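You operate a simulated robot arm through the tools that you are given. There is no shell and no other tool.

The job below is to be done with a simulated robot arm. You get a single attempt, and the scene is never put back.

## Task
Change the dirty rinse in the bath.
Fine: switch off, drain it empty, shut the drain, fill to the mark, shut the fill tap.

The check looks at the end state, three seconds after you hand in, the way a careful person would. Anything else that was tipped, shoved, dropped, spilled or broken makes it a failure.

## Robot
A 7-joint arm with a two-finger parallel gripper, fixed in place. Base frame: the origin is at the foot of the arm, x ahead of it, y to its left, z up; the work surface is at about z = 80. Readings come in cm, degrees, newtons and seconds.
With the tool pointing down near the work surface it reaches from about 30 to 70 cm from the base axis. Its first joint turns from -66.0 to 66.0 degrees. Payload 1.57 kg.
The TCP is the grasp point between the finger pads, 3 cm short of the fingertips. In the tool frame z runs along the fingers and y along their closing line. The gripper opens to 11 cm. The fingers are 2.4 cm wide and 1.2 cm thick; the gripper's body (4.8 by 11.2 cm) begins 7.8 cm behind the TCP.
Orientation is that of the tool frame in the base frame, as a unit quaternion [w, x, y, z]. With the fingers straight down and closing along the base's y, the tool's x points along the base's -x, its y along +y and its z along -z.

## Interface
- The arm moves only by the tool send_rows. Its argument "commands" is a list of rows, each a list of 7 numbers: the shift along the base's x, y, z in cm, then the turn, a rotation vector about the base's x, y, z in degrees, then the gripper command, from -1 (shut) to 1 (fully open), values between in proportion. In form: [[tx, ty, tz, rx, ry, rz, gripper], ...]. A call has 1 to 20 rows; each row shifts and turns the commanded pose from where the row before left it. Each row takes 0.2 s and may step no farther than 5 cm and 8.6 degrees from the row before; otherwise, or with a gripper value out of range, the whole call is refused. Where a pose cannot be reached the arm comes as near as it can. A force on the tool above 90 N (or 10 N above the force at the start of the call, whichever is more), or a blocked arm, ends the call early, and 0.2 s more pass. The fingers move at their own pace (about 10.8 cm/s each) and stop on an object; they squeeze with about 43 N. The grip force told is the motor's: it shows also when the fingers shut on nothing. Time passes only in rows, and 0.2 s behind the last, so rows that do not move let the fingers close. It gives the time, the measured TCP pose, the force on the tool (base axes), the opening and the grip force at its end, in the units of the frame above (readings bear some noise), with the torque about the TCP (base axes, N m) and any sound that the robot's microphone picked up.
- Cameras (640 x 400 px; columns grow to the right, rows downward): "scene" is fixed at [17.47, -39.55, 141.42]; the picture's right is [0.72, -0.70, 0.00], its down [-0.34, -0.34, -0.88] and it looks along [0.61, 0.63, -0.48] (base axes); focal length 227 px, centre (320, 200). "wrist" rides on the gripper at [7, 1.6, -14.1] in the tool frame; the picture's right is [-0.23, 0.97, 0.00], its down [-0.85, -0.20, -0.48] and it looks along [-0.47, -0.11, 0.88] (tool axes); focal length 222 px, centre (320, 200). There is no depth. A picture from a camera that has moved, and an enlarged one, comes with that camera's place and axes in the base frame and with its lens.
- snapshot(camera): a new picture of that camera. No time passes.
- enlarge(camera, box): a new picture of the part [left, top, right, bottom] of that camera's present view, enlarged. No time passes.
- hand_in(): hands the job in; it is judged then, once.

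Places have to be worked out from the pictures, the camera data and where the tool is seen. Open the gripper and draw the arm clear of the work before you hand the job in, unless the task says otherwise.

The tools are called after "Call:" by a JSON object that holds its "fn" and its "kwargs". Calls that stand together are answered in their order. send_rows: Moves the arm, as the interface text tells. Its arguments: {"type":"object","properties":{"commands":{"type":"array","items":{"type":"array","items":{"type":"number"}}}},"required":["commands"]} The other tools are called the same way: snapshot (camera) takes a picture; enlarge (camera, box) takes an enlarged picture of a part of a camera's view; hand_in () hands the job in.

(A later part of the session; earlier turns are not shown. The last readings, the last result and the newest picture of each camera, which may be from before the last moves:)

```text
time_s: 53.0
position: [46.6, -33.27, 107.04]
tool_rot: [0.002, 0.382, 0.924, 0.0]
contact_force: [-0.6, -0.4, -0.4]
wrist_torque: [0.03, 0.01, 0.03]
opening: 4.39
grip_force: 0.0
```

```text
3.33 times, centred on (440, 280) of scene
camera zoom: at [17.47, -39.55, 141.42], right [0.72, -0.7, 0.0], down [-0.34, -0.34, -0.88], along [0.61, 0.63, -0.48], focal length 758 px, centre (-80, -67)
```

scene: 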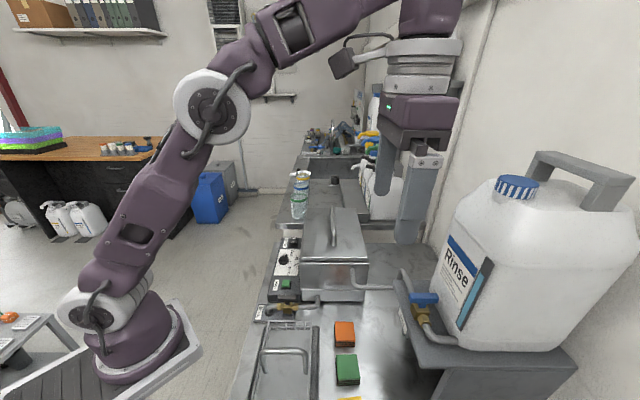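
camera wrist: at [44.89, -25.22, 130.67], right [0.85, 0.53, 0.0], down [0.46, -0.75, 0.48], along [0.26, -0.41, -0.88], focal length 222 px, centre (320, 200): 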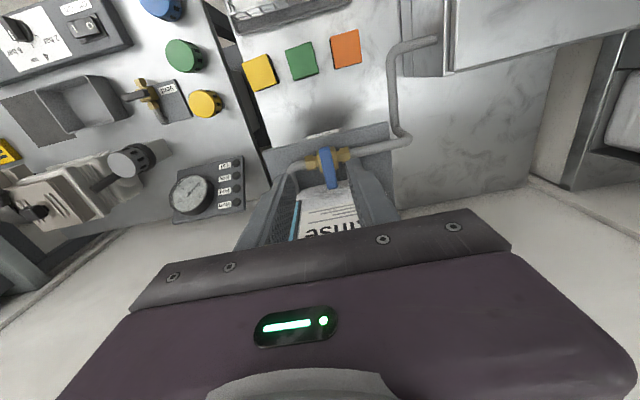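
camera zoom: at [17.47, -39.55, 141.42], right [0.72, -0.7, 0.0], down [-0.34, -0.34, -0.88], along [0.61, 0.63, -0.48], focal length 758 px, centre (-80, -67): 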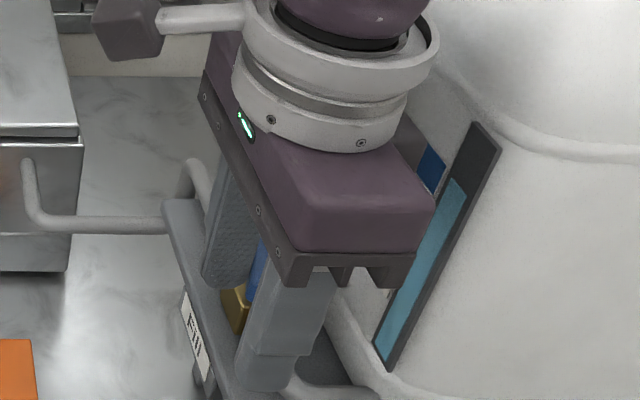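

The handle is about two-thirds open. I hold for about 2 s and watch the jug gauge.

Call:
{"fn": "send_rows", "kwargs": {"commands": [[0, 0, 0, 0, 0, 0, -0.2], [0, 0, 0, 0, 0, 0, -0.2], [0, 0, 0, 0, 0, 0, -0.2], [0, 0, 0, 0, 0, 0, -0.2], [0, 0, 0, 0, 0, 0, -0.2], [0, 0, 0, 0, 0, 0, -0.2], [0, 0, 0, 0, 0, 0, -0.2], [0, 0, 0, 0, 0, 0, -0.2], [0, 0, 0, 0, 0, 0, -0.2]]}}

Call:
{"fn": "enlarge", "kwargs": {"camera": "scene", "box": [390, 220, 490, 340]}}

```text
time_s: 55.0
position: [46.66, -33.26, 107.08]
tool_rot: [0.002, 0.382, 0.924, 0.002]
contact_force: [0.4, -0.1, 0.5]
wrist_torque: [-0.02, 0.01, 0.03]
opening: 4.39
grip_force: 0.1
```

```text
3.33 times, centred on (440, 280) of scene
camera zoom: at [17.47, -39.55, 141.42], right [0.72, -0.7, 0.0], down [-0.34, -0.34, -0.88], along [0.61, 0.63, -0.48], focal length 758 px, centre (-80, -67)
```

zoom: 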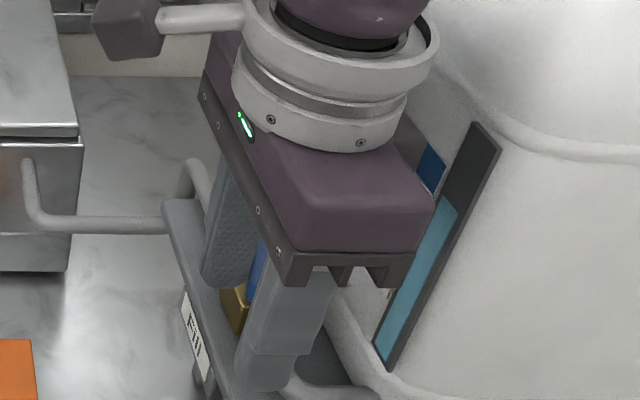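

The jug gauge dropped visibly, so it's flowing. I shut it again now by sweeping the fork back to +e2 until the other finger squares the handle, and then I'll read the bath gauge to learn the rate.

Call:
{"fn": "send_rows", "kwargs": {"commands": [[0.9, 0.9, 0, 0, 0, 0, -0.2], [0.9, 0.9, 0, 0, 0, 0, -0.2], [0.8, 0.8, 0, 0, 0, 0, -0.2], [0.4, 0.4, 0, 0, 0, 0, -0.2], [0.2, 0.2, 0, 0, 0, 0, -0.2]]}}

Call:
{"fn": "enlarge", "kwargs": {"camera": "wrist", "box": [230, 110, 430, 250]}}

Call:
{"fn": "enlarge", "kwargs": {"camera": "scene", "box": [390, 220, 490, 340]}}

```text
time_s: 56.2
position: [49.78, -30.17, 107.12]
tool_rot: [0.001, 0.384, 0.923, 0.0]
contact_force: [-21.4, -3.5, 5.6]
wrist_torque: [-0.5, 0.46, -0.57]
opening: 5.99
grip_force: 8.5
```

```text
2.86 times, centred on (330, 180) of wrist
camera zoom: at [45.93, -24.24, 121.15], right [0.85, 0.53, 0.0], down [0.46, -0.75, 0.48], along [0.25, -0.41, -0.88], focal length 635 px, centre (291, 257)
```

zoom: 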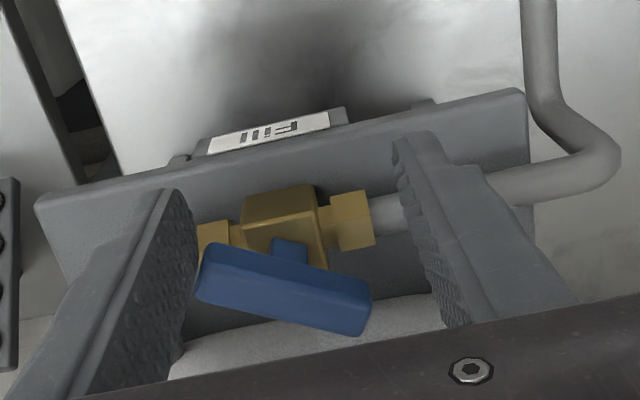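

```text
3.33 times, centred on (440, 280) of scene
camera zoom: at [17.4, -39.56, 141.43], right [0.72, -0.7, 0.0], down [-0.33, -0.34, -0.88], along [0.61, 0.63, -0.48], focal length 758 px, centre (-80, -67)
```

zoom: 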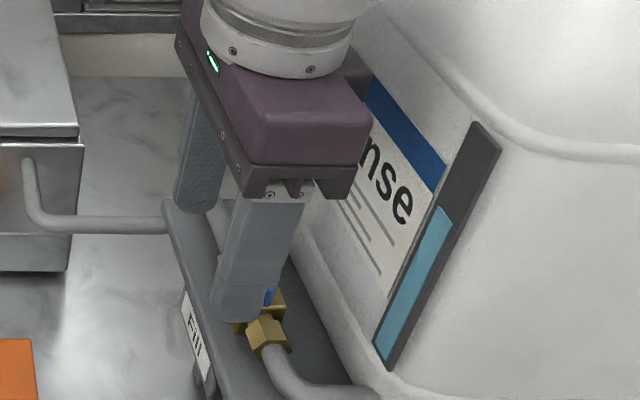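

The returning finger pressed square on the handle's end and jammed (21 N) with the tap still ~70° open, so I must close it from the other end. I back off, lift over, tilt the hand 24° away from the jug with fingers shut, and come down on the free side of the handle's far end.

Call:
{"fn": "send_rows", "kwargs": {"commands": [[-0.42, -0.42, 3, 0, 0, 0, -0.2], [0.42, 0.99, 0.5, -5.66, -5.66, 0, -1], [0.42, 0.99, 0, -5.66, -5.66, 0, -1], [0, 0, 0, -5.66, -5.66, 0, -1]]}}

Call:
{"fn": "snapshot", "kwargs": {"camera": "wrist"}}

Call:
{"fn": "enlarge", "kwargs": {"camera": "scene", "box": [380, 200, 500, 350]}}

```text
time_s: 57.2
position: [50.18, -28.45, 110.66]
tool_rot: [0.195, 0.374, 0.903, -0.079]
contact_force: [0.3, -0.7, 0.7]
wrist_torque: [0.0, 0.02, -0.02]
opening: 0.01
grip_force: 21.0
```

```text
taken
camera wrist: at [42.77, -18.94, 120.6], right [0.83, 0.54, 0.1], down [0.27, -0.56, 0.79], along [0.48, -0.63, -0.61], focal length 222 px, centre (320, 200)
```

wrist: 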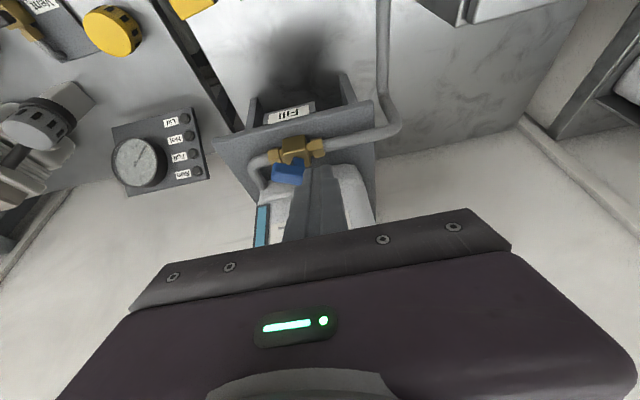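

```text
2.67 times, centred on (440, 275) of scene
camera zoom: at [17.47, -39.56, 141.42], right [0.72, -0.7, 0.0], down [-0.34, -0.34, -0.88], along [0.61, 0.63, -0.48], focal length 606 px, centre (0, 0)
```

zoom: 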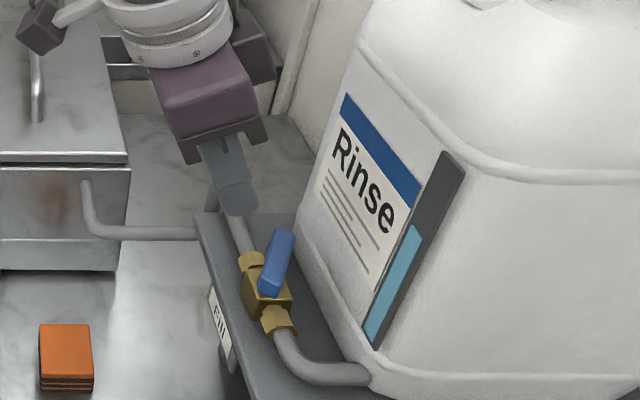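

The handle is ~70° open with its far end free; my shut fingers are beside it. I lower and start pushing the far end toward the jug side.

Call:
{"fn": "send_rows", "kwargs": {"commands": [[0, 0, -3.4, 0, 0, 0, -1], [0.8, -0.5, 0, 0, 0, 0, -1], [0.7, -0.3, 0, 0, 0, 0, -1]]}}

Call:
{"fn": "enlarge", "kwargs": {"camera": "scene", "box": [380, 200, 500, 350]}}

Call:
{"fn": "enlarge", "kwargs": {"camera": "wrist", "box": [220, 100, 420, 240]}}

```text
time_s: 58.0
position: [52.06, -29.29, 107.4]
tool_rot: [0.194, 0.374, 0.903, -0.079]
contact_force: [0.1, 0.0, -0.3]
wrist_torque: [-0.01, -0.04, 0.01]
opening: 0.0
grip_force: 21.1
```

```text
2.67 times, centred on (440, 275) of scene
camera zoom: at [17.47, -39.55, 141.42], right [0.72, -0.7, 0.0], down [-0.34, -0.34, -0.88], along [0.61, 0.63, -0.48], focal length 606 px, centre (0, 0)
```

zoom: 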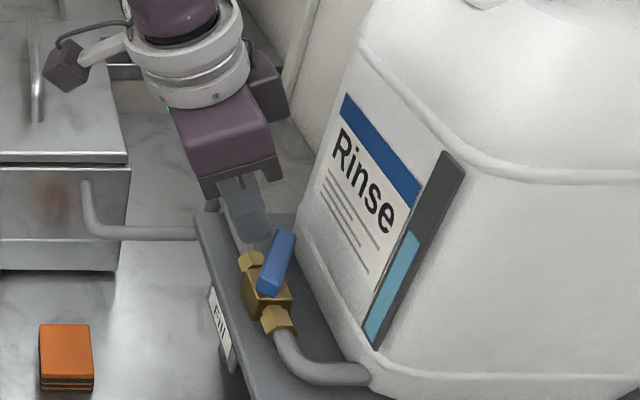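

```text
2.86 times, centred on (320, 170) of wrist
camera zoom: at [44.43, -19.82, 117.3], right [0.83, 0.54, 0.1], down [0.27, -0.56, 0.79], along [0.48, -0.63, -0.61], focal length 635 px, centre (320, 286)
```

zoom: 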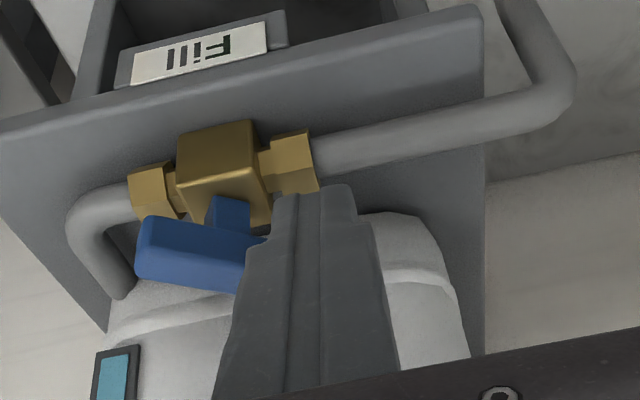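

No contact yet; the fingers are a bit past the handle's end. I bring them nearer the pivot and keep pushing round.

Call:
{"fn": "send_rows", "kwargs": {"commands": [[-0.19, -0.64, 0, 0, 0, 0, -1], [0.07, -0.49, 0, 0, 0, 0, -1], [0.07, -0.49, 0, 0, 0, 0, -1]]}}

Call:
{"fn": "enlarge", "kwargs": {"camera": "scene", "box": [380, 200, 500, 350]}}

Call:
{"fn": "enlarge", "kwargs": {"camera": "wrist", "box": [220, 100, 420, 240]}}

```text
time_s: 58.8
position: [51.78, -31.09, 107.13]
tool_rot: [0.194, 0.374, 0.903, -0.079]
contact_force: [0.0, 0.4, 0.2]
wrist_torque: [-0.04, 0.02, 0.0]
opening: 0.0
grip_force: 21.4
```

```text
2.67 times, centred on (440, 275) of scene
camera zoom: at [17.47, -39.55, 141.42], right [0.72, -0.7, 0.0], down [-0.34, -0.34, -0.88], along [0.61, 0.63, -0.48], focal length 606 px, centre (0, 0)
```

zoom: 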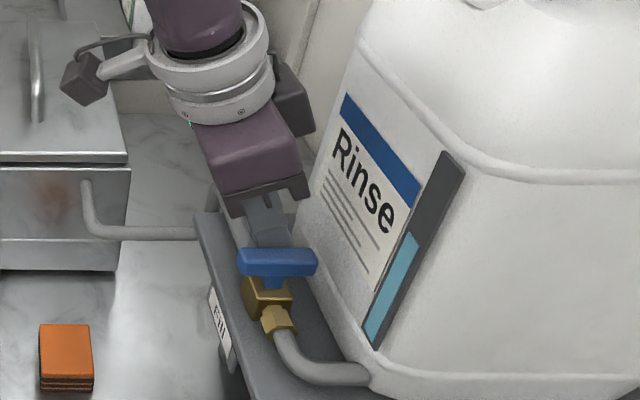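

```text
2.86 times, centred on (320, 170) of wrist
camera zoom: at [44.34, -21.45, 117.12], right [0.83, 0.54, 0.1], down [0.27, -0.56, 0.79], along [0.48, -0.63, -0.61], focal length 635 px, centre (320, 286)
```

zoom: 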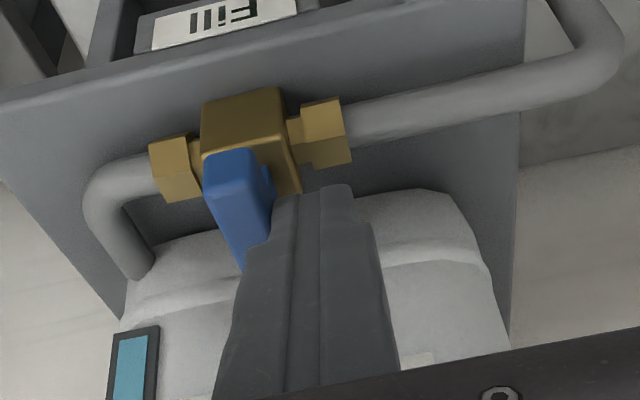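

The handle is back across the pipe. I press slightly further to be sure it is against its shut stop.

Call:
{"fn": "send_rows", "kwargs": {"commands": [[-0.1, -0.1, 0, 0, 0, 0, -1], [-0.1, -0.1, 0, 0, 0, 0, -1]]}}

Call:
{"fn": "enlarge", "kwargs": {"camera": "scene", "box": [400, 260, 460, 340]}}

Call:
{"fn": "enlarge", "kwargs": {"camera": "scene", "box": [430, 240, 510, 340]}}

```text
time_s: 59.4
position: [51.85, -30.96, 107.02]
tool_rot: [0.195, 0.373, 0.904, -0.078]
contact_force: [9.6, 8.3, -2.3]
wrist_torque: [0.19, -0.12, 0.06]
opening: 0.01
grip_force: 21.4
```

```text
5.00 times, centred on (430, 300) of scene
camera zoom: at [17.51, -39.53, 141.42], right [0.72, -0.7, 0.0], down [-0.34, -0.34, -0.88], along [0.61, 0.63, -0.48], focal length 1136 px, centre (-230, -300)
```

zoom: 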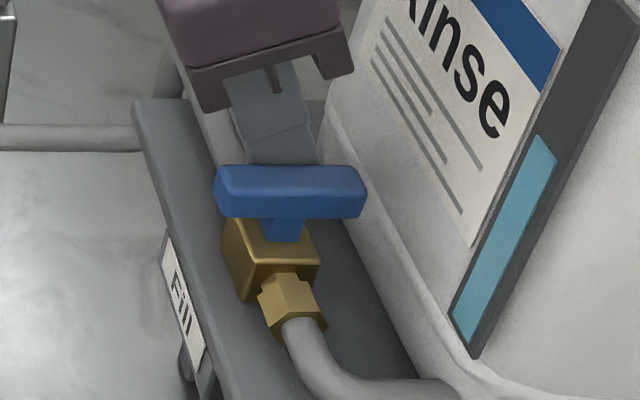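

```text
4.00 times, centred on (470, 290) of scene
camera zoom: at [17.51, -39.53, 141.42], right [0.72, -0.7, 0.0], down [-0.34, -0.34, -0.88], along [0.61, 0.63, -0.48], focal length 909 px, centre (-280, -160)
```

zoom: 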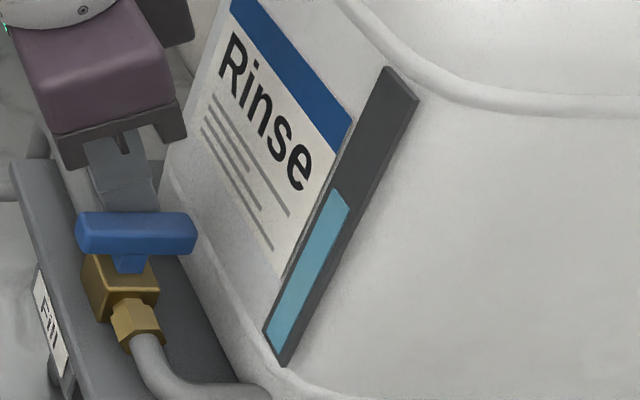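

The tap is shut against its stop. I back away upward, level the tool, and return to view the bath gauge.

Call:
{"fn": "send_rows", "kwargs": {"commands": [[0.4, 0.4, 1, 0, 0, 0, -1], [-0.5, 0.5, 4, 0, 0, 0, -1], [-1, 1.5, 4, 5.66, 5.66, 0, -1], [-1.2, 3.5, 1, 5.66, 5.66, 0, -1], [-1.2, 3.5, 0, 5.66, 5.66, 0, -1], [-1.2, 3.5, 0, 0, 0, 0, 0], [-1.2, 3.5, 0, 0, 0, 0, 1], [-1.2, 3.5, 0, 0, 0, 0, 1], [-1.3, 3.5, -1, 0, 0, 0, 1], [-1.3, 3.5, -1.5, 0, 0, 0, 1], [-1.3, 3.5, -2, 0, 0, 0, 1], [-1.3, 3.5, -1.5, 0, 0, 0, 1], [0, 0, 0, 0, 0, 0, 1]]}}

Call:
{"fn": "snapshot", "kwargs": {"camera": "wrist"}}

```text
time_s: 62.2
position: [39.31, 2.96, 110.7]
tool_rot: [0.002, 0.382, 0.924, 0.001]
contact_force: [1.2, 1.1, 0.1]
wrist_torque: [-0.01, 0.01, -0.04]
opening: 11.0
grip_force: 0.0
```

```text
taken
camera wrist: at [35.43, 8.86, 124.87], right [0.85, 0.53, 0.0], down [0.46, -0.75, 0.48], along [0.26, -0.41, -0.88], focal length 222 px, centre (320, 200)
```

wrist: 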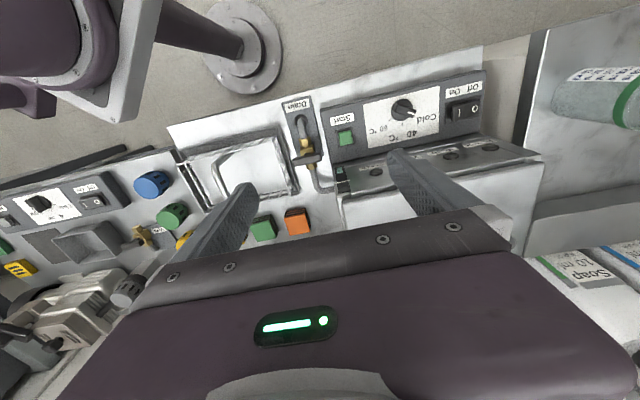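

Call:
{"fn": "enlarge", "kwargs": {"camera": "wrist", "box": [310, 150, 370, 210]}}

Call:
{"fn": "enlarge", "kwargs": {"camera": "scene", "box": [390, 220, 510, 350]}}

```text
6.67 times, centred on (340, 180) of wrist
camera zoom: at [35.43, 8.86, 124.87], right [0.85, 0.53, 0.0], down [0.46, -0.75, 0.48], along [0.26, -0.41, -0.88], focal length 1481 px, centre (187, 333)
```

zoom: 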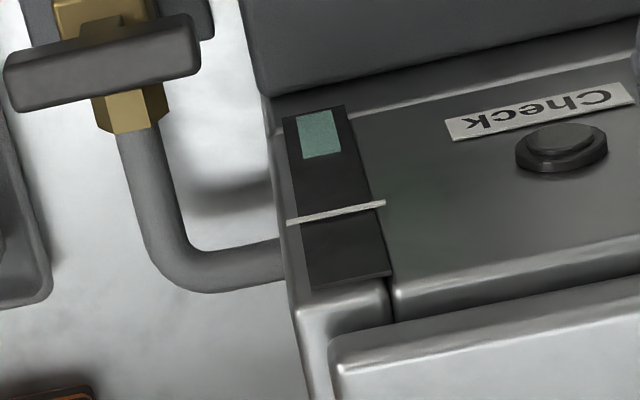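

```text
3.08 times, centred on (450, 285) of scene
camera zoom: at [17.47, -39.55, 141.42], right [0.72, -0.7, 0.0], down [-0.34, -0.34, -0.88], along [0.61, 0.63, -0.48], focal length 699 px, centre (-80, -62)
```

zoom: 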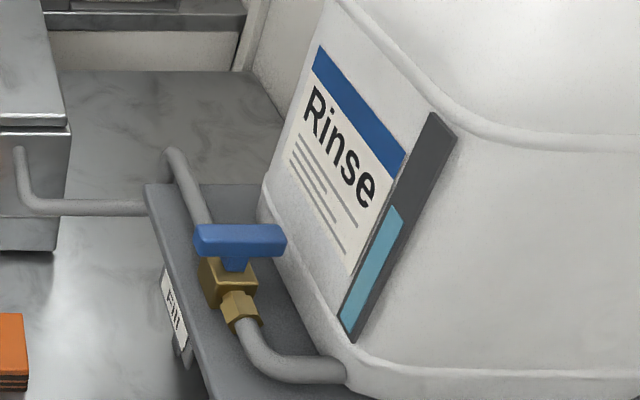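

The bath gauge now stands half-way to the mark (about 3.6 of 7.2 cm) after ~6 s of flow. I take a precise reading of the jug gauge so I can use it as feedback for the second half.

Call:
{"fn": "enlarge", "kwargs": {"camera": "scene", "box": [455, 275, 495, 300]}}

Call:
{"fn": "enlarge", "kwargs": {"camera": "wrist", "box": [325, 155, 355, 200]}}

```text
16.00 times, centred on (475, 288) of scene
camera zoom: at [17.47, -39.55, 141.42], right [0.72, -0.7, 0.0], down [-0.34, -0.34, -0.88], along [0.61, 0.63, -0.48], focal length 3637 px, centre (-2160, -1200)
```

zoom: 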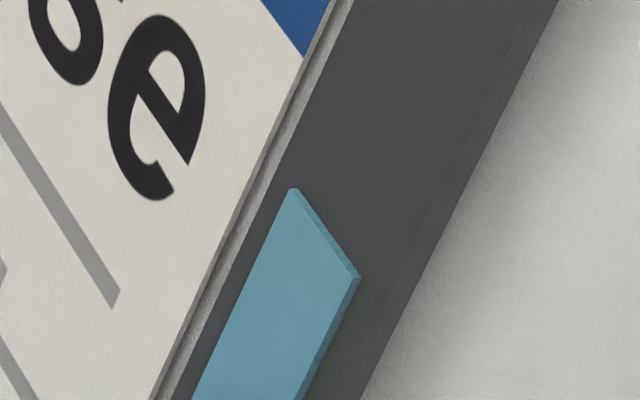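

```text
8.89 times, centred on (340, 178) of wrist
camera zoom: at [35.43, 8.86, 124.87], right [0.85, 0.53, 0.0], down [0.46, -0.75, 0.48], along [0.26, -0.41, -0.88], focal length 1974 px, centre (142, 400)
```

zoom: 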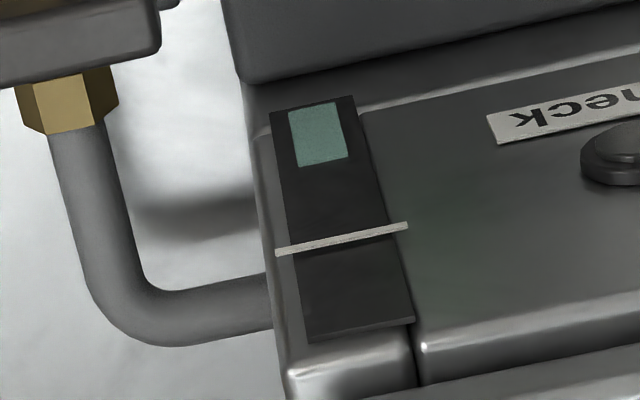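

Jug level fell about 3.1 cm for the bath's half-fill, so I need roughly another 3.1–3.6 cm of jug drop (to raw row ≈ 300 on the gauge's left edge). I go back with shut fingers, tilted 24°, to the +e2 side of the handle's free end.

Call:
{"fn": "send_rows", "kwargs": {"commands": [[0, -0.5, 3, 0, 0, 0, 0], [0.7, -2.5, 3, 0, 0, 0, -1], [1.24, -3.5, 0, 0, 0, 0, -1], [1.24, -3.5, 0, 0, 0, 0, -1], [1.24, -3.5, 0, 0, 0, 0, -1], [1.24, -3.5, 0, 0, 0, 0, -1], [1.24, -3.5, 0, 0, 0, 0, -1], [1.24, -3.5, -1, -5.66, -5.66, 0, -1], [1.24, -3.5, -2, -5.66, -5.66, 0, -1], [1.24, -3.5, -2, -5.66, -5.66, 0, -1], [0, 0, 0, 0, 0, 0, -1]]}}

Call:
{"fn": "enlarge", "kwargs": {"camera": "scene", "box": [380, 200, 500, 350]}}

Call:
{"fn": "enlarge", "kwargs": {"camera": "wrist", "box": [220, 100, 420, 240]}}

```text
time_s: 64.6
position: [49.86, -28.08, 112.63]
tool_rot: [0.194, 0.373, 0.904, -0.079]
contact_force: [-1.0, -0.5, 0.4]
wrist_torque: [-0.01, -0.04, 0.0]
opening: 0.0
grip_force: 21.6
```

```text
2.67 times, centred on (440, 275) of scene
camera zoom: at [17.47, -39.56, 141.42], right [0.72, -0.7, 0.0], down [-0.34, -0.34, -0.88], along [0.61, 0.63, -0.48], focal length 606 px, centre (0, 0)
```

zoom: 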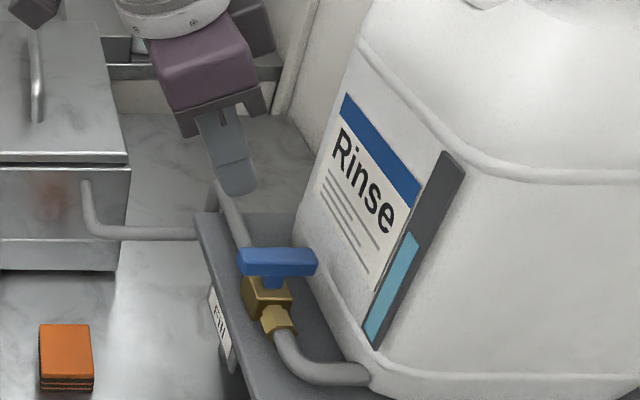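

```text
2.86 times, centred on (320, 170) of wrist
camera zoom: at [42.39, -18.65, 122.6], right [0.83, 0.54, 0.1], down [0.27, -0.55, 0.79], along [0.48, -0.63, -0.61], focal length 635 px, centre (320, 286)
```

zoom: 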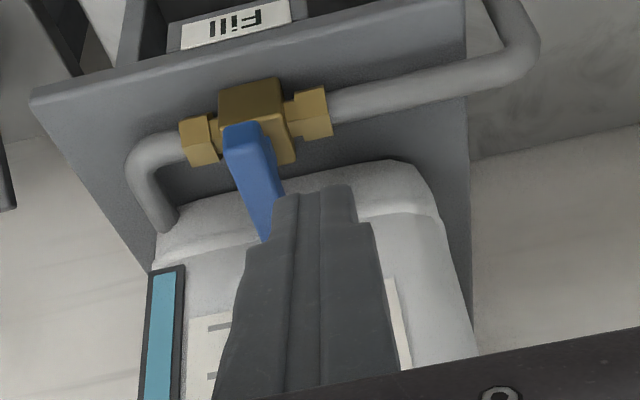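

The fingers are above and beyond the handle's free end on the +e2 side. I lower them and close up to the handle without turning it yet.

Call:
{"fn": "send_rows", "kwargs": {"commands": [[0, 0, -2.7, 0, 0, 0, -1], [0, 0, -2.7, 0, 0, 0, -1], [-0.3, -0.5, 0, 0, 0, 0, -1]]}}

Call:
{"fn": "enlarge", "kwargs": {"camera": "scene", "box": [390, 240, 470, 340]}}

Call:
{"fn": "enlarge", "kwargs": {"camera": "wrist", "box": [220, 100, 420, 240]}}

```text
time_s: 65.4
position: [49.54, -28.52, 106.88]
tool_rot: [0.196, 0.372, 0.904, -0.079]
contact_force: [-0.6, 0.1, 0.4]
wrist_torque: [0.03, -0.02, 0.0]
opening: 0.0
grip_force: 21.2
```

```text
4.00 times, centred on (430, 290) of scene
camera zoom: at [17.47, -39.55, 141.42], right [0.72, -0.7, 0.0], down [-0.34, -0.34, -0.88], along [0.61, 0.63, -0.48], focal length 909 px, centre (-120, -160)
```

zoom: 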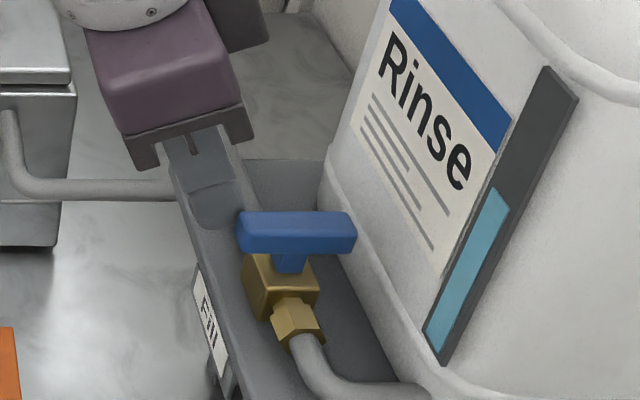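

```text
2.86 times, centred on (320, 170) of wrist
camera zoom: at [42.01, -19.03, 116.84], right [0.83, 0.54, 0.1], down [0.27, -0.56, 0.79], along [0.48, -0.63, -0.61], focal length 635 px, centre (320, 286)
```

zoom: 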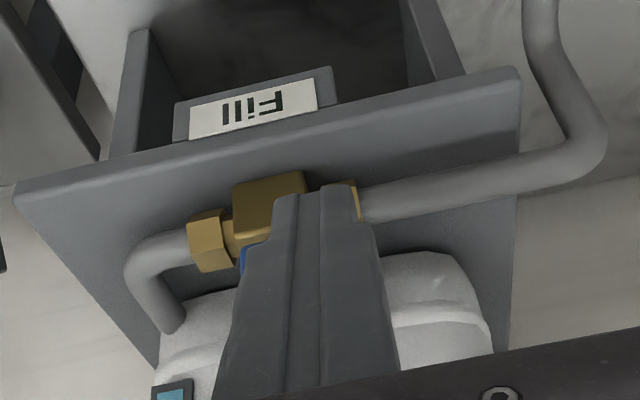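

The shut fingers are just behind the handle's free end. I push it round toward −e2 to open to about 70°.

Call:
{"fn": "send_rows", "kwargs": {"commands": [[0.1, -0.54, 0, 0, 0, 0, -1], [-0.4, -0.1, 0, 0, 0, 0, -1], [-0.32, -0.3, 0, 0, 0, 0, -1], [-0.22, -0.36, 0, 0, 0, 0, -1], [-0.11, -0.41, 0, 0, 0, 0, -1], [-0.02, -0.35, 0, 0, 0, 0, -1]]}}

Call:
{"fn": "enlarge", "kwargs": {"camera": "scene", "box": [390, 240, 470, 340]}}

Call:
{"fn": "enlarge", "kwargs": {"camera": "wrist", "box": [220, 100, 420, 240]}}

Call:
{"fn": "enlarge", "kwargs": {"camera": "scene", "box": [455, 275, 495, 300]}}

```text
time_s: 66.8
position: [48.6, -30.83, 106.76]
tool_rot: [0.195, 0.374, 0.903, -0.08]
contact_force: [0.5, -0.8, -0.5]
wrist_torque: [0.0, -0.02, -0.02]
opening: 0.0
grip_force: 21.0
```

```text
4.00 times, centred on (430, 290) of scene
camera zoom: at [17.47, -39.55, 141.42], right [0.72, -0.7, 0.0], down [-0.34, -0.34, -0.88], along [0.61, 0.63, -0.48], focal length 909 px, centre (-120, -160)
```

zoom: 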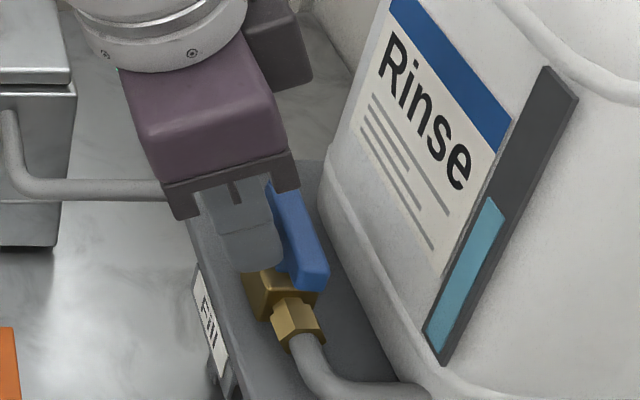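

```text
2.86 times, centred on (320, 170) of wrist
camera zoom: at [41.08, -21.24, 116.79], right [0.83, 0.54, 0.1], down [0.27, -0.56, 0.79], along [0.48, -0.63, -0.61], focal length 635 px, centre (320, 286)
```

zoom: 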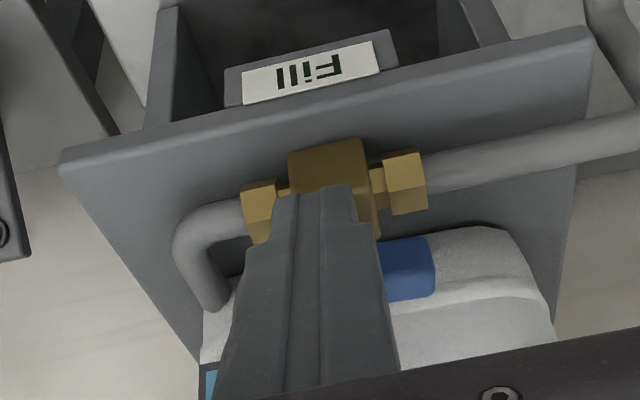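

```text
16.00 times, centred on (475, 288) of scene
camera zoom: at [17.47, -39.55, 141.42], right [0.72, -0.7, 0.0], down [-0.34, -0.34, -0.88], along [0.61, 0.63, -0.48], focal length 3637 px, centre (-2160, -1200)
```

zoom: 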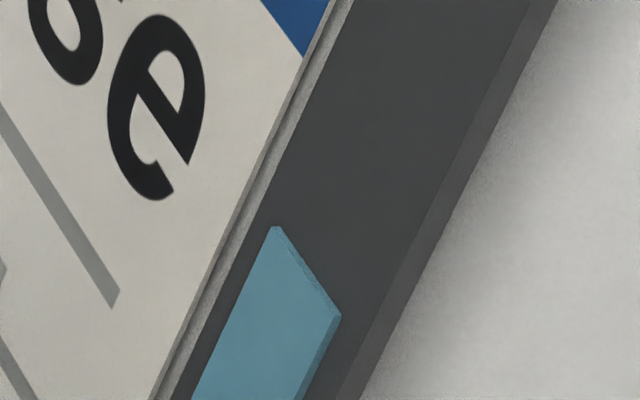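

The handle is fully in line (open), and the jug gauge edge has moved from row 287.2 to 289.6 (target about 300). I wait about 1 s and measure the flow rate.

Call:
{"fn": "send_rows", "kwargs": {"commands": [[0, 0, 0, 0, 0, 0, -1], [0, 0, 0, 0, 0, 0, -1], [0, 0, 0, 0, 0, 0, -1], [0, 0, 0, 0, 0, 0, -1]]}}

Call:
{"fn": "enlarge", "kwargs": {"camera": "scene", "box": [450, 280, 490, 305]}}

```text
time_s: 67.8
position: [48.51, -30.85, 106.78]
tool_rot: [0.195, 0.374, 0.903, -0.079]
contact_force: [-0.1, 0.0, 0.7]
wrist_torque: [-0.01, 0.03, 0.0]
opening: 0.0
grip_force: 21.5
```

```text
16.00 times, centred on (470, 292) of scene
camera zoom: at [17.47, -39.55, 141.42], right [0.72, -0.7, 0.0], down [-0.34, -0.34, -0.88], along [0.61, 0.63, -0.48], focal length 3637 px, centre (-2080, -1280)
```

zoom: 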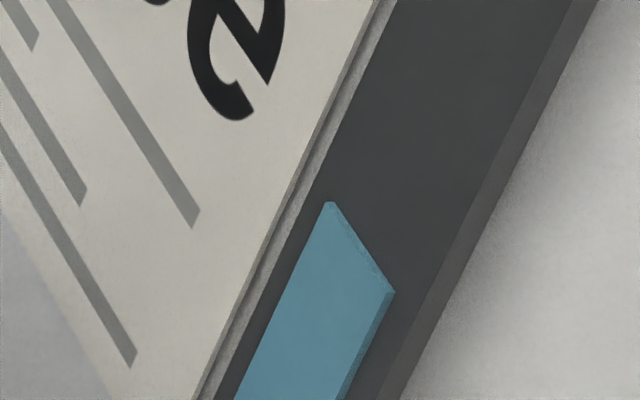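

Flow is steady at ~0.78 cm/s on the jug gauge; about 1.75 cm remains to the conservative target. I wait 1 s more, then bring the fingers round to the other end and push the handle shut in the same call.

Call:
{"fn": "send_rows", "kwargs": {"commands": [[0, 0, 0, 0, 0, 0, -1], [0, 0, 0, 0, 0, 0, -1], [0, 0, 0, 0, 0, 0, -1], [0, 0, 0, 0, 0, 0, -1], [0, 0, 0, 0, 0, 0, -1], [0.71, 1.27, 0, 0, 0, 0, -1], [1.06, 1.06, 0, 0, 0, 0, -1], [0.8, -0.6, 0, 0, 0, 0, -1], [0.3, -0.3, 0, 0, 0, 0, -1], [0.22, -0.36, 0, 0, 0, 0, -1], [0.11, -0.41, 0, 0, 0, 0, -1], [0.01, -0.42, 0, 0, 0, 0, -1], [-0.03, -0.49, 0, 0, 0, 0, -1], [-0.1, -0.1, 0, 0, 0, 0, -1]]}}

Call:
{"fn": "enlarge", "kwargs": {"camera": "scene", "box": [390, 240, 470, 340]}}

Call:
{"fn": "enlarge", "kwargs": {"camera": "scene", "box": [450, 285, 490, 310]}}

Call:
{"fn": "enlarge", "kwargs": {"camera": "wrist", "box": [220, 100, 420, 240]}}

```text
time_s: 70.8
position: [51.72, -31.09, 106.91]
tool_rot: [0.195, 0.373, 0.904, -0.078]
contact_force: [2.4, 8.2, 5.8]
wrist_torque: [0.03, -0.03, -0.01]
opening: 0.0
grip_force: 21.5
```

```text
4.00 times, centred on (430, 290) of scene
camera zoom: at [17.48, -39.52, 141.43], right [0.72, -0.7, 0.0], down [-0.34, -0.34, -0.88], along [0.61, 0.63, -0.48], focal length 909 px, centre (-120, -160)
```

zoom: 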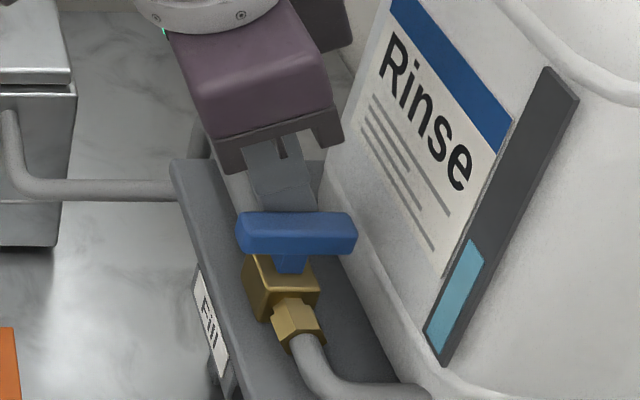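

```text
16.00 times, centred on (470, 298) of scene
camera zoom: at [17.48, -39.52, 141.43], right [0.72, -0.7, 0.0], down [-0.34, -0.34, -0.88], along [0.61, 0.63, -0.48], focal length 3637 px, centre (-2080, -1360)
```

zoom: 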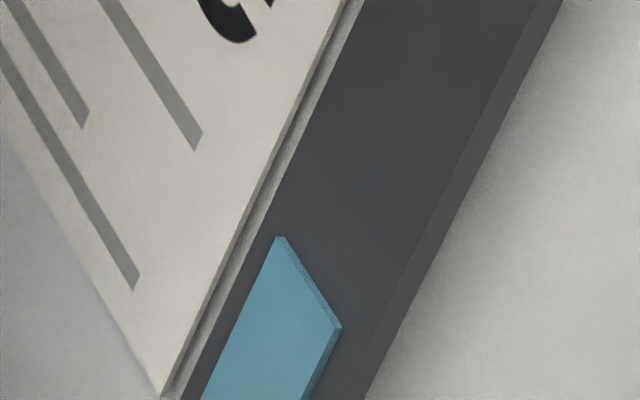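

```text
2.86 times, centred on (320, 170) of wrist
camera zoom: at [44.24, -21.47, 116.88], right [0.83, 0.54, 0.1], down [0.27, -0.56, 0.79], along [0.48, -0.63, -0.61], focal length 635 px, centre (320, 286)
```

zoom: 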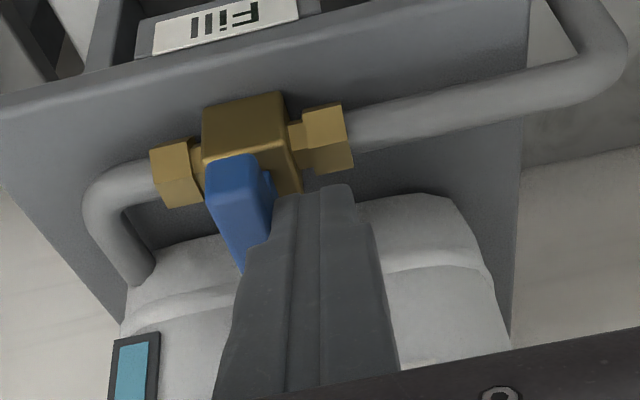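

The tap is shut again with jug edge at row 299.8. I return to read the bath gauge.

Call:
{"fn": "send_rows", "kwargs": {"commands": [[0.4, 0.4, 1, 0, 0, 0, -1], [-0.5, 0.5, 4, 0, 0, 0, -1], [-1, 1.5, 4, 5.66, 5.66, 0, -1], [-1.2, 3.5, 1, 5.66, 5.66, 0, -1], [-1.2, 3.5, 0, 5.66, 5.66, 0, -1], [-1.2, 3.5, 0, 0, 0, 0, 0], [-1.2, 3.5, 0, 0, 0, 0, 1], [-1.2, 3.5, 0, 0, 0, 0, 1], [-1.3, 3.5, -1, 0, 0, 0, 1], [-1.3, 3.5, -1.5, 0, 0, 0, 1], [-1.3, 3.5, -2, 0, 0, 0, 1], [-1.3, 3.5, -1.5, 0, 0, 0, 1], [0, 0, 0, 0, 0, 0, 1]]}}

Call:
{"fn": "enlarge", "kwargs": {"camera": "wrist", "box": [325, 155, 355, 200]}}

Call:
{"fn": "enlarge", "kwargs": {"camera": "scene", "box": [450, 285, 490, 310]}}

Call:
{"fn": "enlarge", "kwargs": {"camera": "scene", "box": [390, 240, 470, 340]}}

```text
time_s: 73.6
position: [39.6, 2.77, 110.79]
tool_rot: [0.002, 0.382, 0.924, 0.001]
contact_force: [-0.2, -0.6, 0.7]
wrist_torque: [-0.01, 0.01, -0.01]
opening: 11.0
grip_force: 0.0
```

```text
8.89 times, centred on (340, 178) of wrist
camera zoom: at [35.66, 8.76, 125.01], right [0.85, 0.53, 0.0], down [0.46, -0.75, 0.48], along [0.26, -0.41, -0.88], focal length 1974 px, centre (142, 400)
```

zoom: 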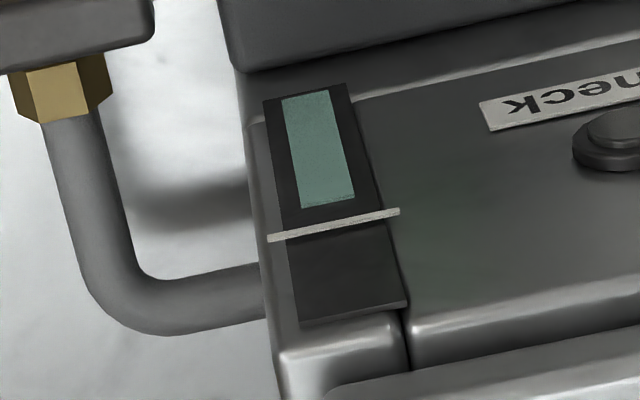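

```text
16.00 times, centred on (470, 298) of scene
camera zoom: at [17.47, -39.55, 141.42], right [0.72, -0.7, 0.0], down [-0.34, -0.34, -0.88], along [0.61, 0.63, -0.48], focal length 3637 px, centre (-2080, -1360)
```

zoom: 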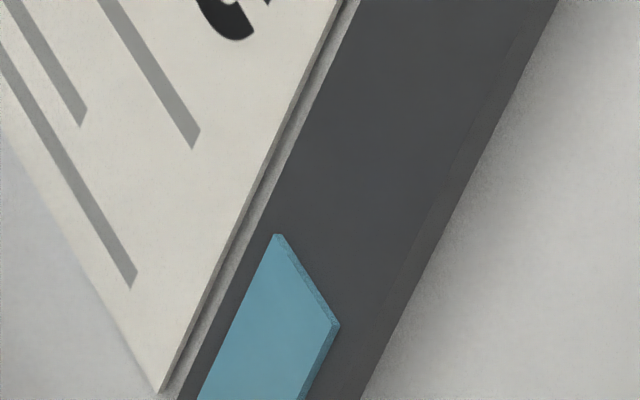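

```text
4.00 times, centred on (430, 290) of scene
camera zoom: at [17.47, -39.55, 141.42], right [0.72, -0.7, 0.0], down [-0.34, -0.34, -0.88], along [0.61, 0.63, -0.48], focal length 909 px, centre (-120, -160)
```

zoom: 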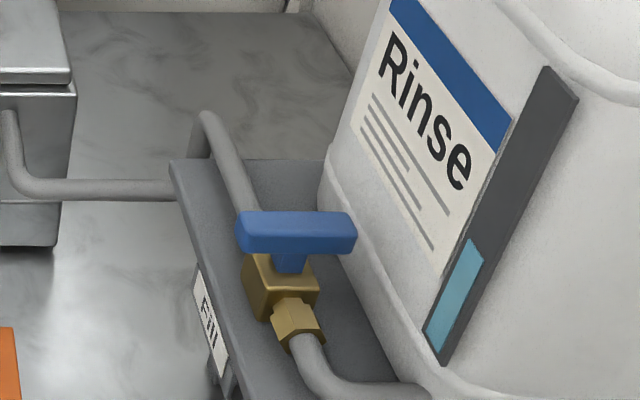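

No leak at the tap, and the bath level is now just short of the mark, but this steep view gives parallax on the raised mark line. I tilt the camera to a flatter view of the gauge to judge it properly.

Call:
{"fn": "send_rows", "kwargs": {"commands": [[-1.1, 1.25, -2.8, -5.3, -5.3, 0, 1], [-1.1, 1.25, -2.8, -5.3, -5.3, 0, 1], [-1.1, 1.25, -2.8, -5.3, -5.3, 0, 1], [-1.1, 1.25, -2.8, -5.3, -5.3, 0, 1], [0, 0, 0, 0, 0, 0, 1]]}}

Call:
{"fn": "snapshot", "kwargs": {"camera": "wrist"}}

Call:
{"fn": "snapshot", "kwargs": {"camera": "scene"}}

```text
time_s: 74.8
position: [37.39, 9.71, 101.5]
tool_rot: [0.24, 0.369, 0.892, -0.099]
contact_force: [0.4, 1.0, 0.4]
wrist_torque: [0.02, 0.0, 0.02]
opening: 10.97
grip_force: 0.1
out of reach, approached as far as the arm can: row 3, 4
```

```text
taken
camera wrist: at [29.26, 20.0, 110.21], right [0.83, 0.55, 0.11], down [0.21, -0.49, 0.84], along [0.52, -0.67, -0.53], focal length 222 px, centre (320, 200)
```

wrist: 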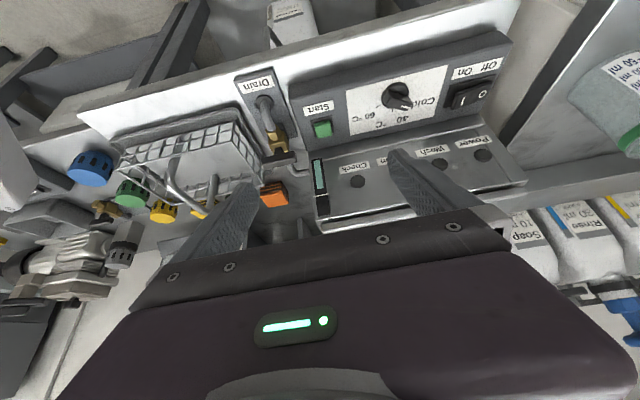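

```text
taken
```

scene: 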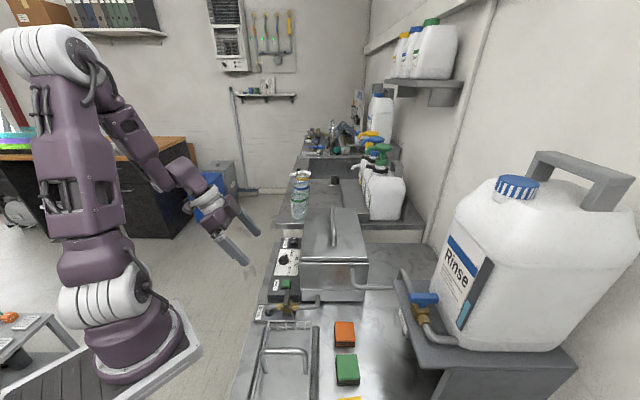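

Call:
{"fn": "enlarge", "kwargs": {"camera": "wrist", "box": [300, 145, 345, 225]}}

Call:
{"fn": "enlarge", "kwargs": {"camera": "wrist", "box": [305, 180, 335, 200]}}

```text
5.00 times, centred on (322, 185) of wrist
camera zoom: at [29.26, 20.0, 110.21], right [0.83, 0.55, 0.11], down [0.21, -0.49, 0.84], along [0.52, -0.67, -0.53], focal length 1111 px, centre (308, 275)
```

zoom: 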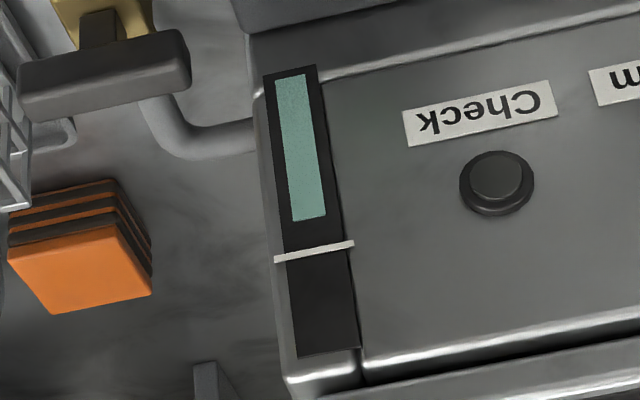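

```text
16.00 times, centred on (320, 190) of wrist
camera zoom: at [29.26, 20.0, 110.21], right [0.83, 0.55, 0.11], down [0.21, -0.49, 0.84], along [0.52, -0.67, -0.53], focal length 3554 px, centre (320, 360)
```

zoom: 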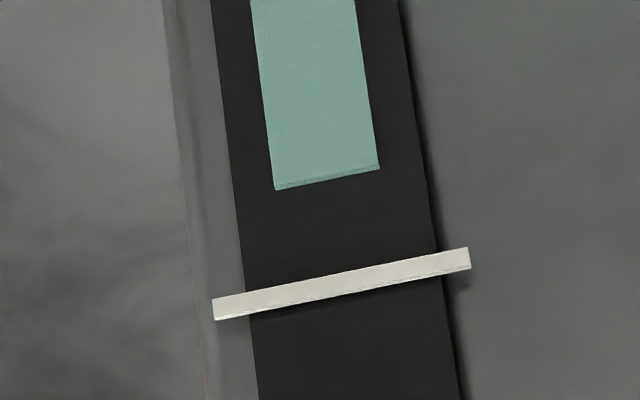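

In the flatter view the level is about 1.3 cm below the mark line; the opening-and-closing strokes alone passed about 1.2–1.3 cm last time, so one more stroke without waiting should land on it. I level the tool and check the pose first.

Call:
{"fn": "send_rows", "kwargs": {"commands": [[1.1, -1.25, 2.8, 5.3, 5.3, 0, -1], [1.1, -1.25, 2.8, 5.3, 5.3, 0, -1], [1.1, -1.25, 2.8, 5.3, 5.3, 0, -1], [1.1, -1.25, 2.8, 5.3, 5.3, 0, -1], [0, 0, 0, 0, 0, 0, -1]]}}

```text
time_s: 76.0
position: [41.55, 5.28, 112.78]
tool_rot: [0.001, 0.383, 0.924, 0.001]
contact_force: [-0.6, 0.5, 0.2]
wrist_torque: [0.03, -0.03, 0.0]
opening: 0.02
grip_force: 21.6
```

Pose is clean. I travel back to the tap with shut fingers and the same 24° tilt.

Call:
{"fn": "send_rows", "kwargs": {"commands": [[0.8, -3.0, 2.5, 0, 0, 0, -1], [0.83, -3.4, 2, 0, 0, 0, -1], [0.83, -3.4, 0, 0, 0, 0, -1], [0.83, -3.4, 0, 0, 0, 0, -1], [0.83, -3.4, 0, 0, 0, 0, -1], [0.83, -3.4, 0, 0, 0, 0, -1], [0.83, -3.4, 0, 0, 0, 0, -1], [0.83, -3.4, -1.5, -5.66, -5.66, 0, -1], [0.83, -3.4, -1.5, -5.66, -5.66, 0, -1], [0.83, -3.2, -1.5, -5.66, -5.66, 0, -1], [0, 0, 0, 0, 0, 0, -1]]}}

Call:
{"fn": "enlarge", "kwargs": {"camera": "scene", "box": [380, 200, 500, 350]}}

```text
time_s: 78.4
position: [50.13, -28.46, 112.5]
tool_rot: [0.195, 0.373, 0.903, -0.079]
contact_force: [-0.7, 0.2, -0.4]
wrist_torque: [0.02, -0.01, -0.03]
opening: 0.0
grip_force: 21.1
```

```text
2.67 times, centred on (440, 275) of scene
camera zoom: at [17.47, -39.56, 141.42], right [0.72, -0.7, 0.0], down [-0.34, -0.34, -0.88], along [0.61, 0.63, -0.48], focal length 606 px, centre (0, 0)
```

zoom: 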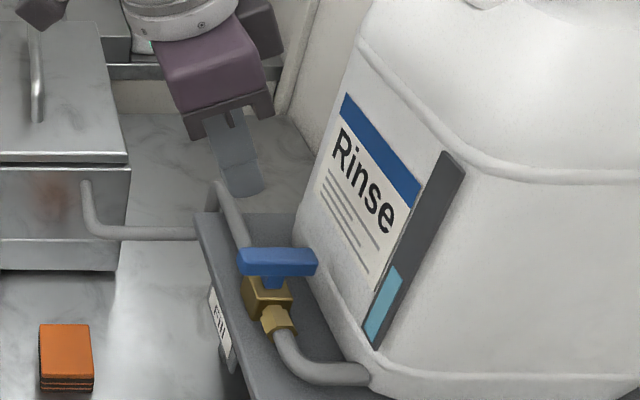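

I lower to the same start position beside the handle's free end as last time.

Call:
{"fn": "send_rows", "kwargs": {"commands": [[-0.3, 0, -2.8, 0, 0, 0, -1], [-0.29, -0.06, -2.8, 0, 0, 0, -1], [0, 0, 0, 0, 0, 0, -1]]}}

Call:
{"fn": "enlarge", "kwargs": {"camera": "scene", "box": [390, 240, 470, 340]}}

Call:
{"fn": "enlarge", "kwargs": {"camera": "scene", "box": [450, 285, 490, 310]}}

```text
time_s: 79.2
position: [49.65, -28.59, 107.23]
tool_rot: [0.194, 0.374, 0.903, -0.079]
contact_force: [0.8, -0.7, 0.7]
wrist_torque: [0.0, 0.02, -0.01]
opening: 0.0
grip_force: 21.3
```

```text
4.00 times, centred on (430, 290) of scene
camera zoom: at [17.47, -39.55, 141.42], right [0.72, -0.7, 0.0], down [-0.34, -0.34, -0.88], along [0.61, 0.63, -0.48], focal length 909 px, centre (-120, -160)
```

zoom: 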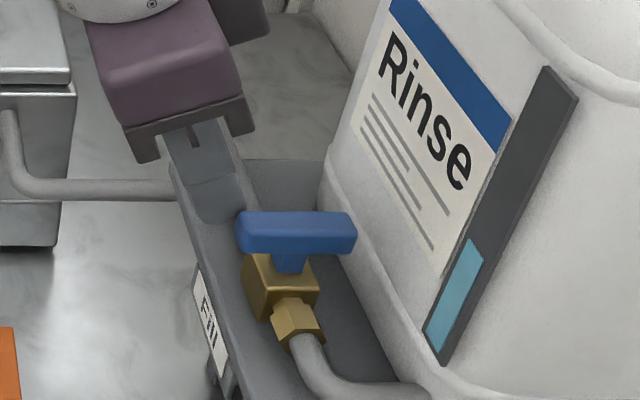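

```text
16.00 times, centred on (470, 298) of scene
camera zoom: at [17.47, -39.55, 141.42], right [0.72, -0.7, 0.0], down [-0.34, -0.34, -0.88], along [0.61, 0.63, -0.48], focal length 3637 px, centre (-2080, -1360)
```

zoom: 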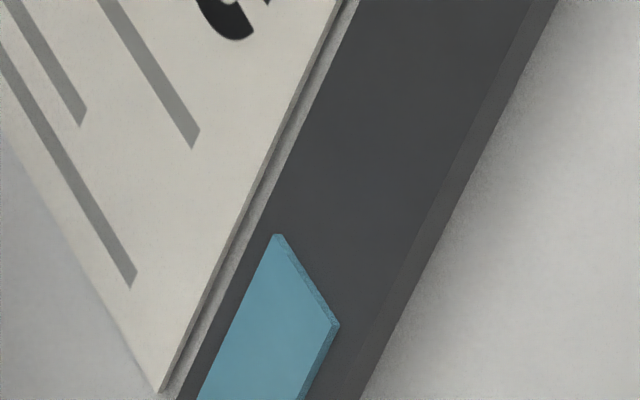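

Everything matches last time and no leak since (edge still at 234). I open with the same stroke.

Call:
{"fn": "send_rows", "kwargs": {"commands": [[0.1, -0.54, -0.2, 0, 0, 0, -1], [-0.4, -0.1, 0, 0, 0, 0, -1], [-0.32, -0.3, 0, 0, 0, 0, -1], [-0.22, -0.36, 0, 0, 0, 0, -1], [-0.11, -0.41, 0, 0, 0, 0, -1], [-0.02, -0.35, 0, 0, 0, 0, -1]]}}

Call:
{"fn": "enlarge", "kwargs": {"camera": "scene", "box": [390, 240, 470, 340]}}

Call:
{"fn": "enlarge", "kwargs": {"camera": "scene", "box": [450, 285, 490, 310]}}

```text
time_s: 80.6
position: [48.54, -30.69, 106.85]
tool_rot: [0.195, 0.374, 0.903, -0.079]
contact_force: [0.3, 1.5, 1.1]
wrist_torque: [0.01, -0.01, 0.0]
opening: 0.0
grip_force: 21.5
```

```text
4.00 times, centred on (430, 290) of scene
camera zoom: at [17.47, -39.55, 141.42], right [0.72, -0.7, 0.0], down [-0.34, -0.34, -0.88], along [0.61, 0.63, -0.48], focal length 909 px, centre (-120, -160)
```

zoom: 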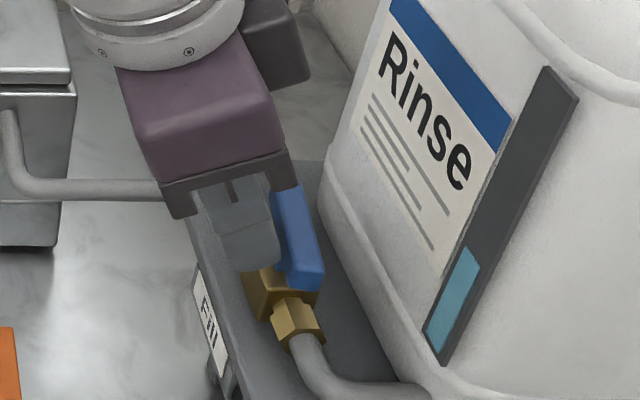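

```text
16.00 times, centred on (470, 298) of scene
camera zoom: at [17.47, -39.55, 141.42], right [0.72, -0.7, 0.0], down [-0.34, -0.34, -0.88], along [0.61, 0.63, -0.48], focal length 3637 px, centre (-2080, -1360)
```

zoom: 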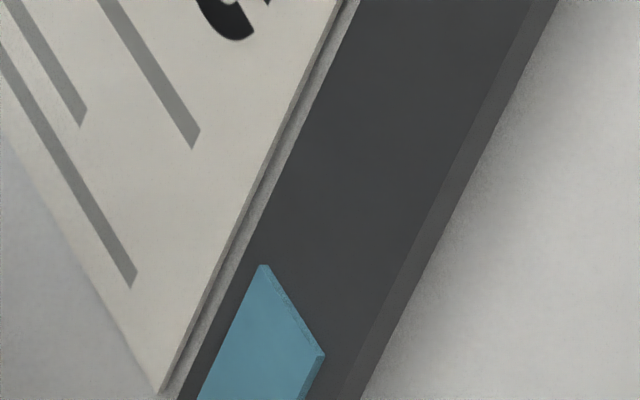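

The handle is open and the jug edge moved the expected amount (0.45 cm of ~1.37). I add a single 0.2 s wait and run the same closing stroke.

Call:
{"fn": "send_rows", "kwargs": {"commands": [[0, 0, 0, 0, 0, 0, -1], [0.71, 1.27, 0, 0, 0, 0, -1], [1.03, 0.92, 0, 0, 0, 0, -1], [0.8, -0.6, 0, 0, 0, 0, -1], [0.3, -0.3, 0, 0, 0, 0, -1], [0.22, -0.36, 0, 0, 0, 0, -1], [0.11, -0.41, 0, 0, 0, 0, -1], [0.01, -0.42, 0, 0, 0, 0, -1], [-0.03, -0.49, 0, 0, 0, 0, -1], [-0.1, -0.1, 0, 0, 0, 0, -1]]}}

Call:
{"fn": "enlarge", "kwargs": {"camera": "scene", "box": [390, 240, 470, 340]}}

Call:
{"fn": "enlarge", "kwargs": {"camera": "scene", "box": [450, 290, 490, 315]}}

```text
time_s: 82.8
position: [51.68, -30.93, 106.76]
tool_rot: [0.195, 0.372, 0.904, -0.078]
contact_force: [13.7, 20.2, 2.2]
wrist_torque: [0.38, -0.21, 0.2]
opening: 0.0
grip_force: 21.1
```

```text
4.00 times, centred on (430, 290) of scene
camera zoom: at [17.52, -39.49, 141.43], right [0.72, -0.7, 0.0], down [-0.34, -0.34, -0.88], along [0.61, 0.63, -0.48], focal length 909 px, centre (-120, -160)
```

zoom: 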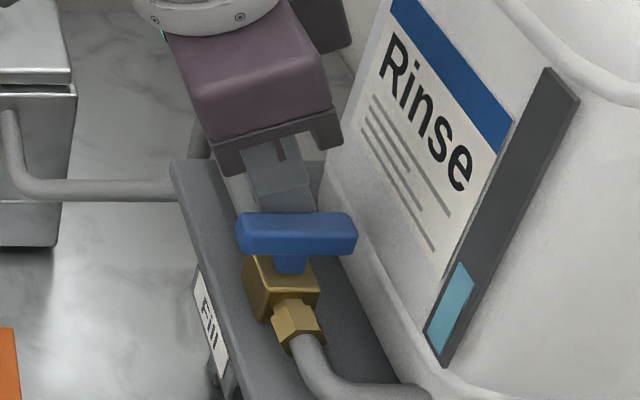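

```text
16.00 times, centred on (470, 302) of scene
camera zoom: at [17.52, -39.49, 141.43], right [0.72, -0.7, 0.0], down [-0.34, -0.34, -0.88], along [0.61, 0.63, -0.48], focal length 3637 px, centre (-2080, -1440)
```

zoom: 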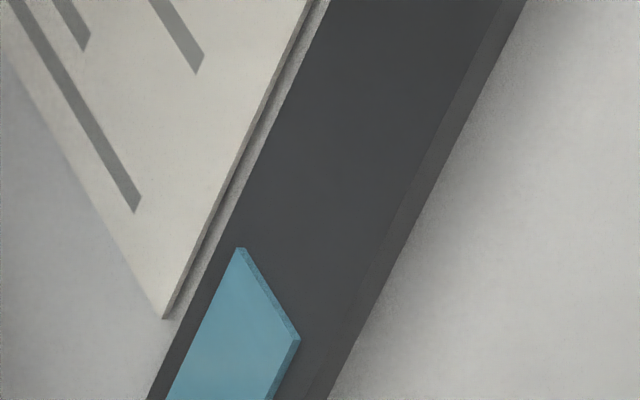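

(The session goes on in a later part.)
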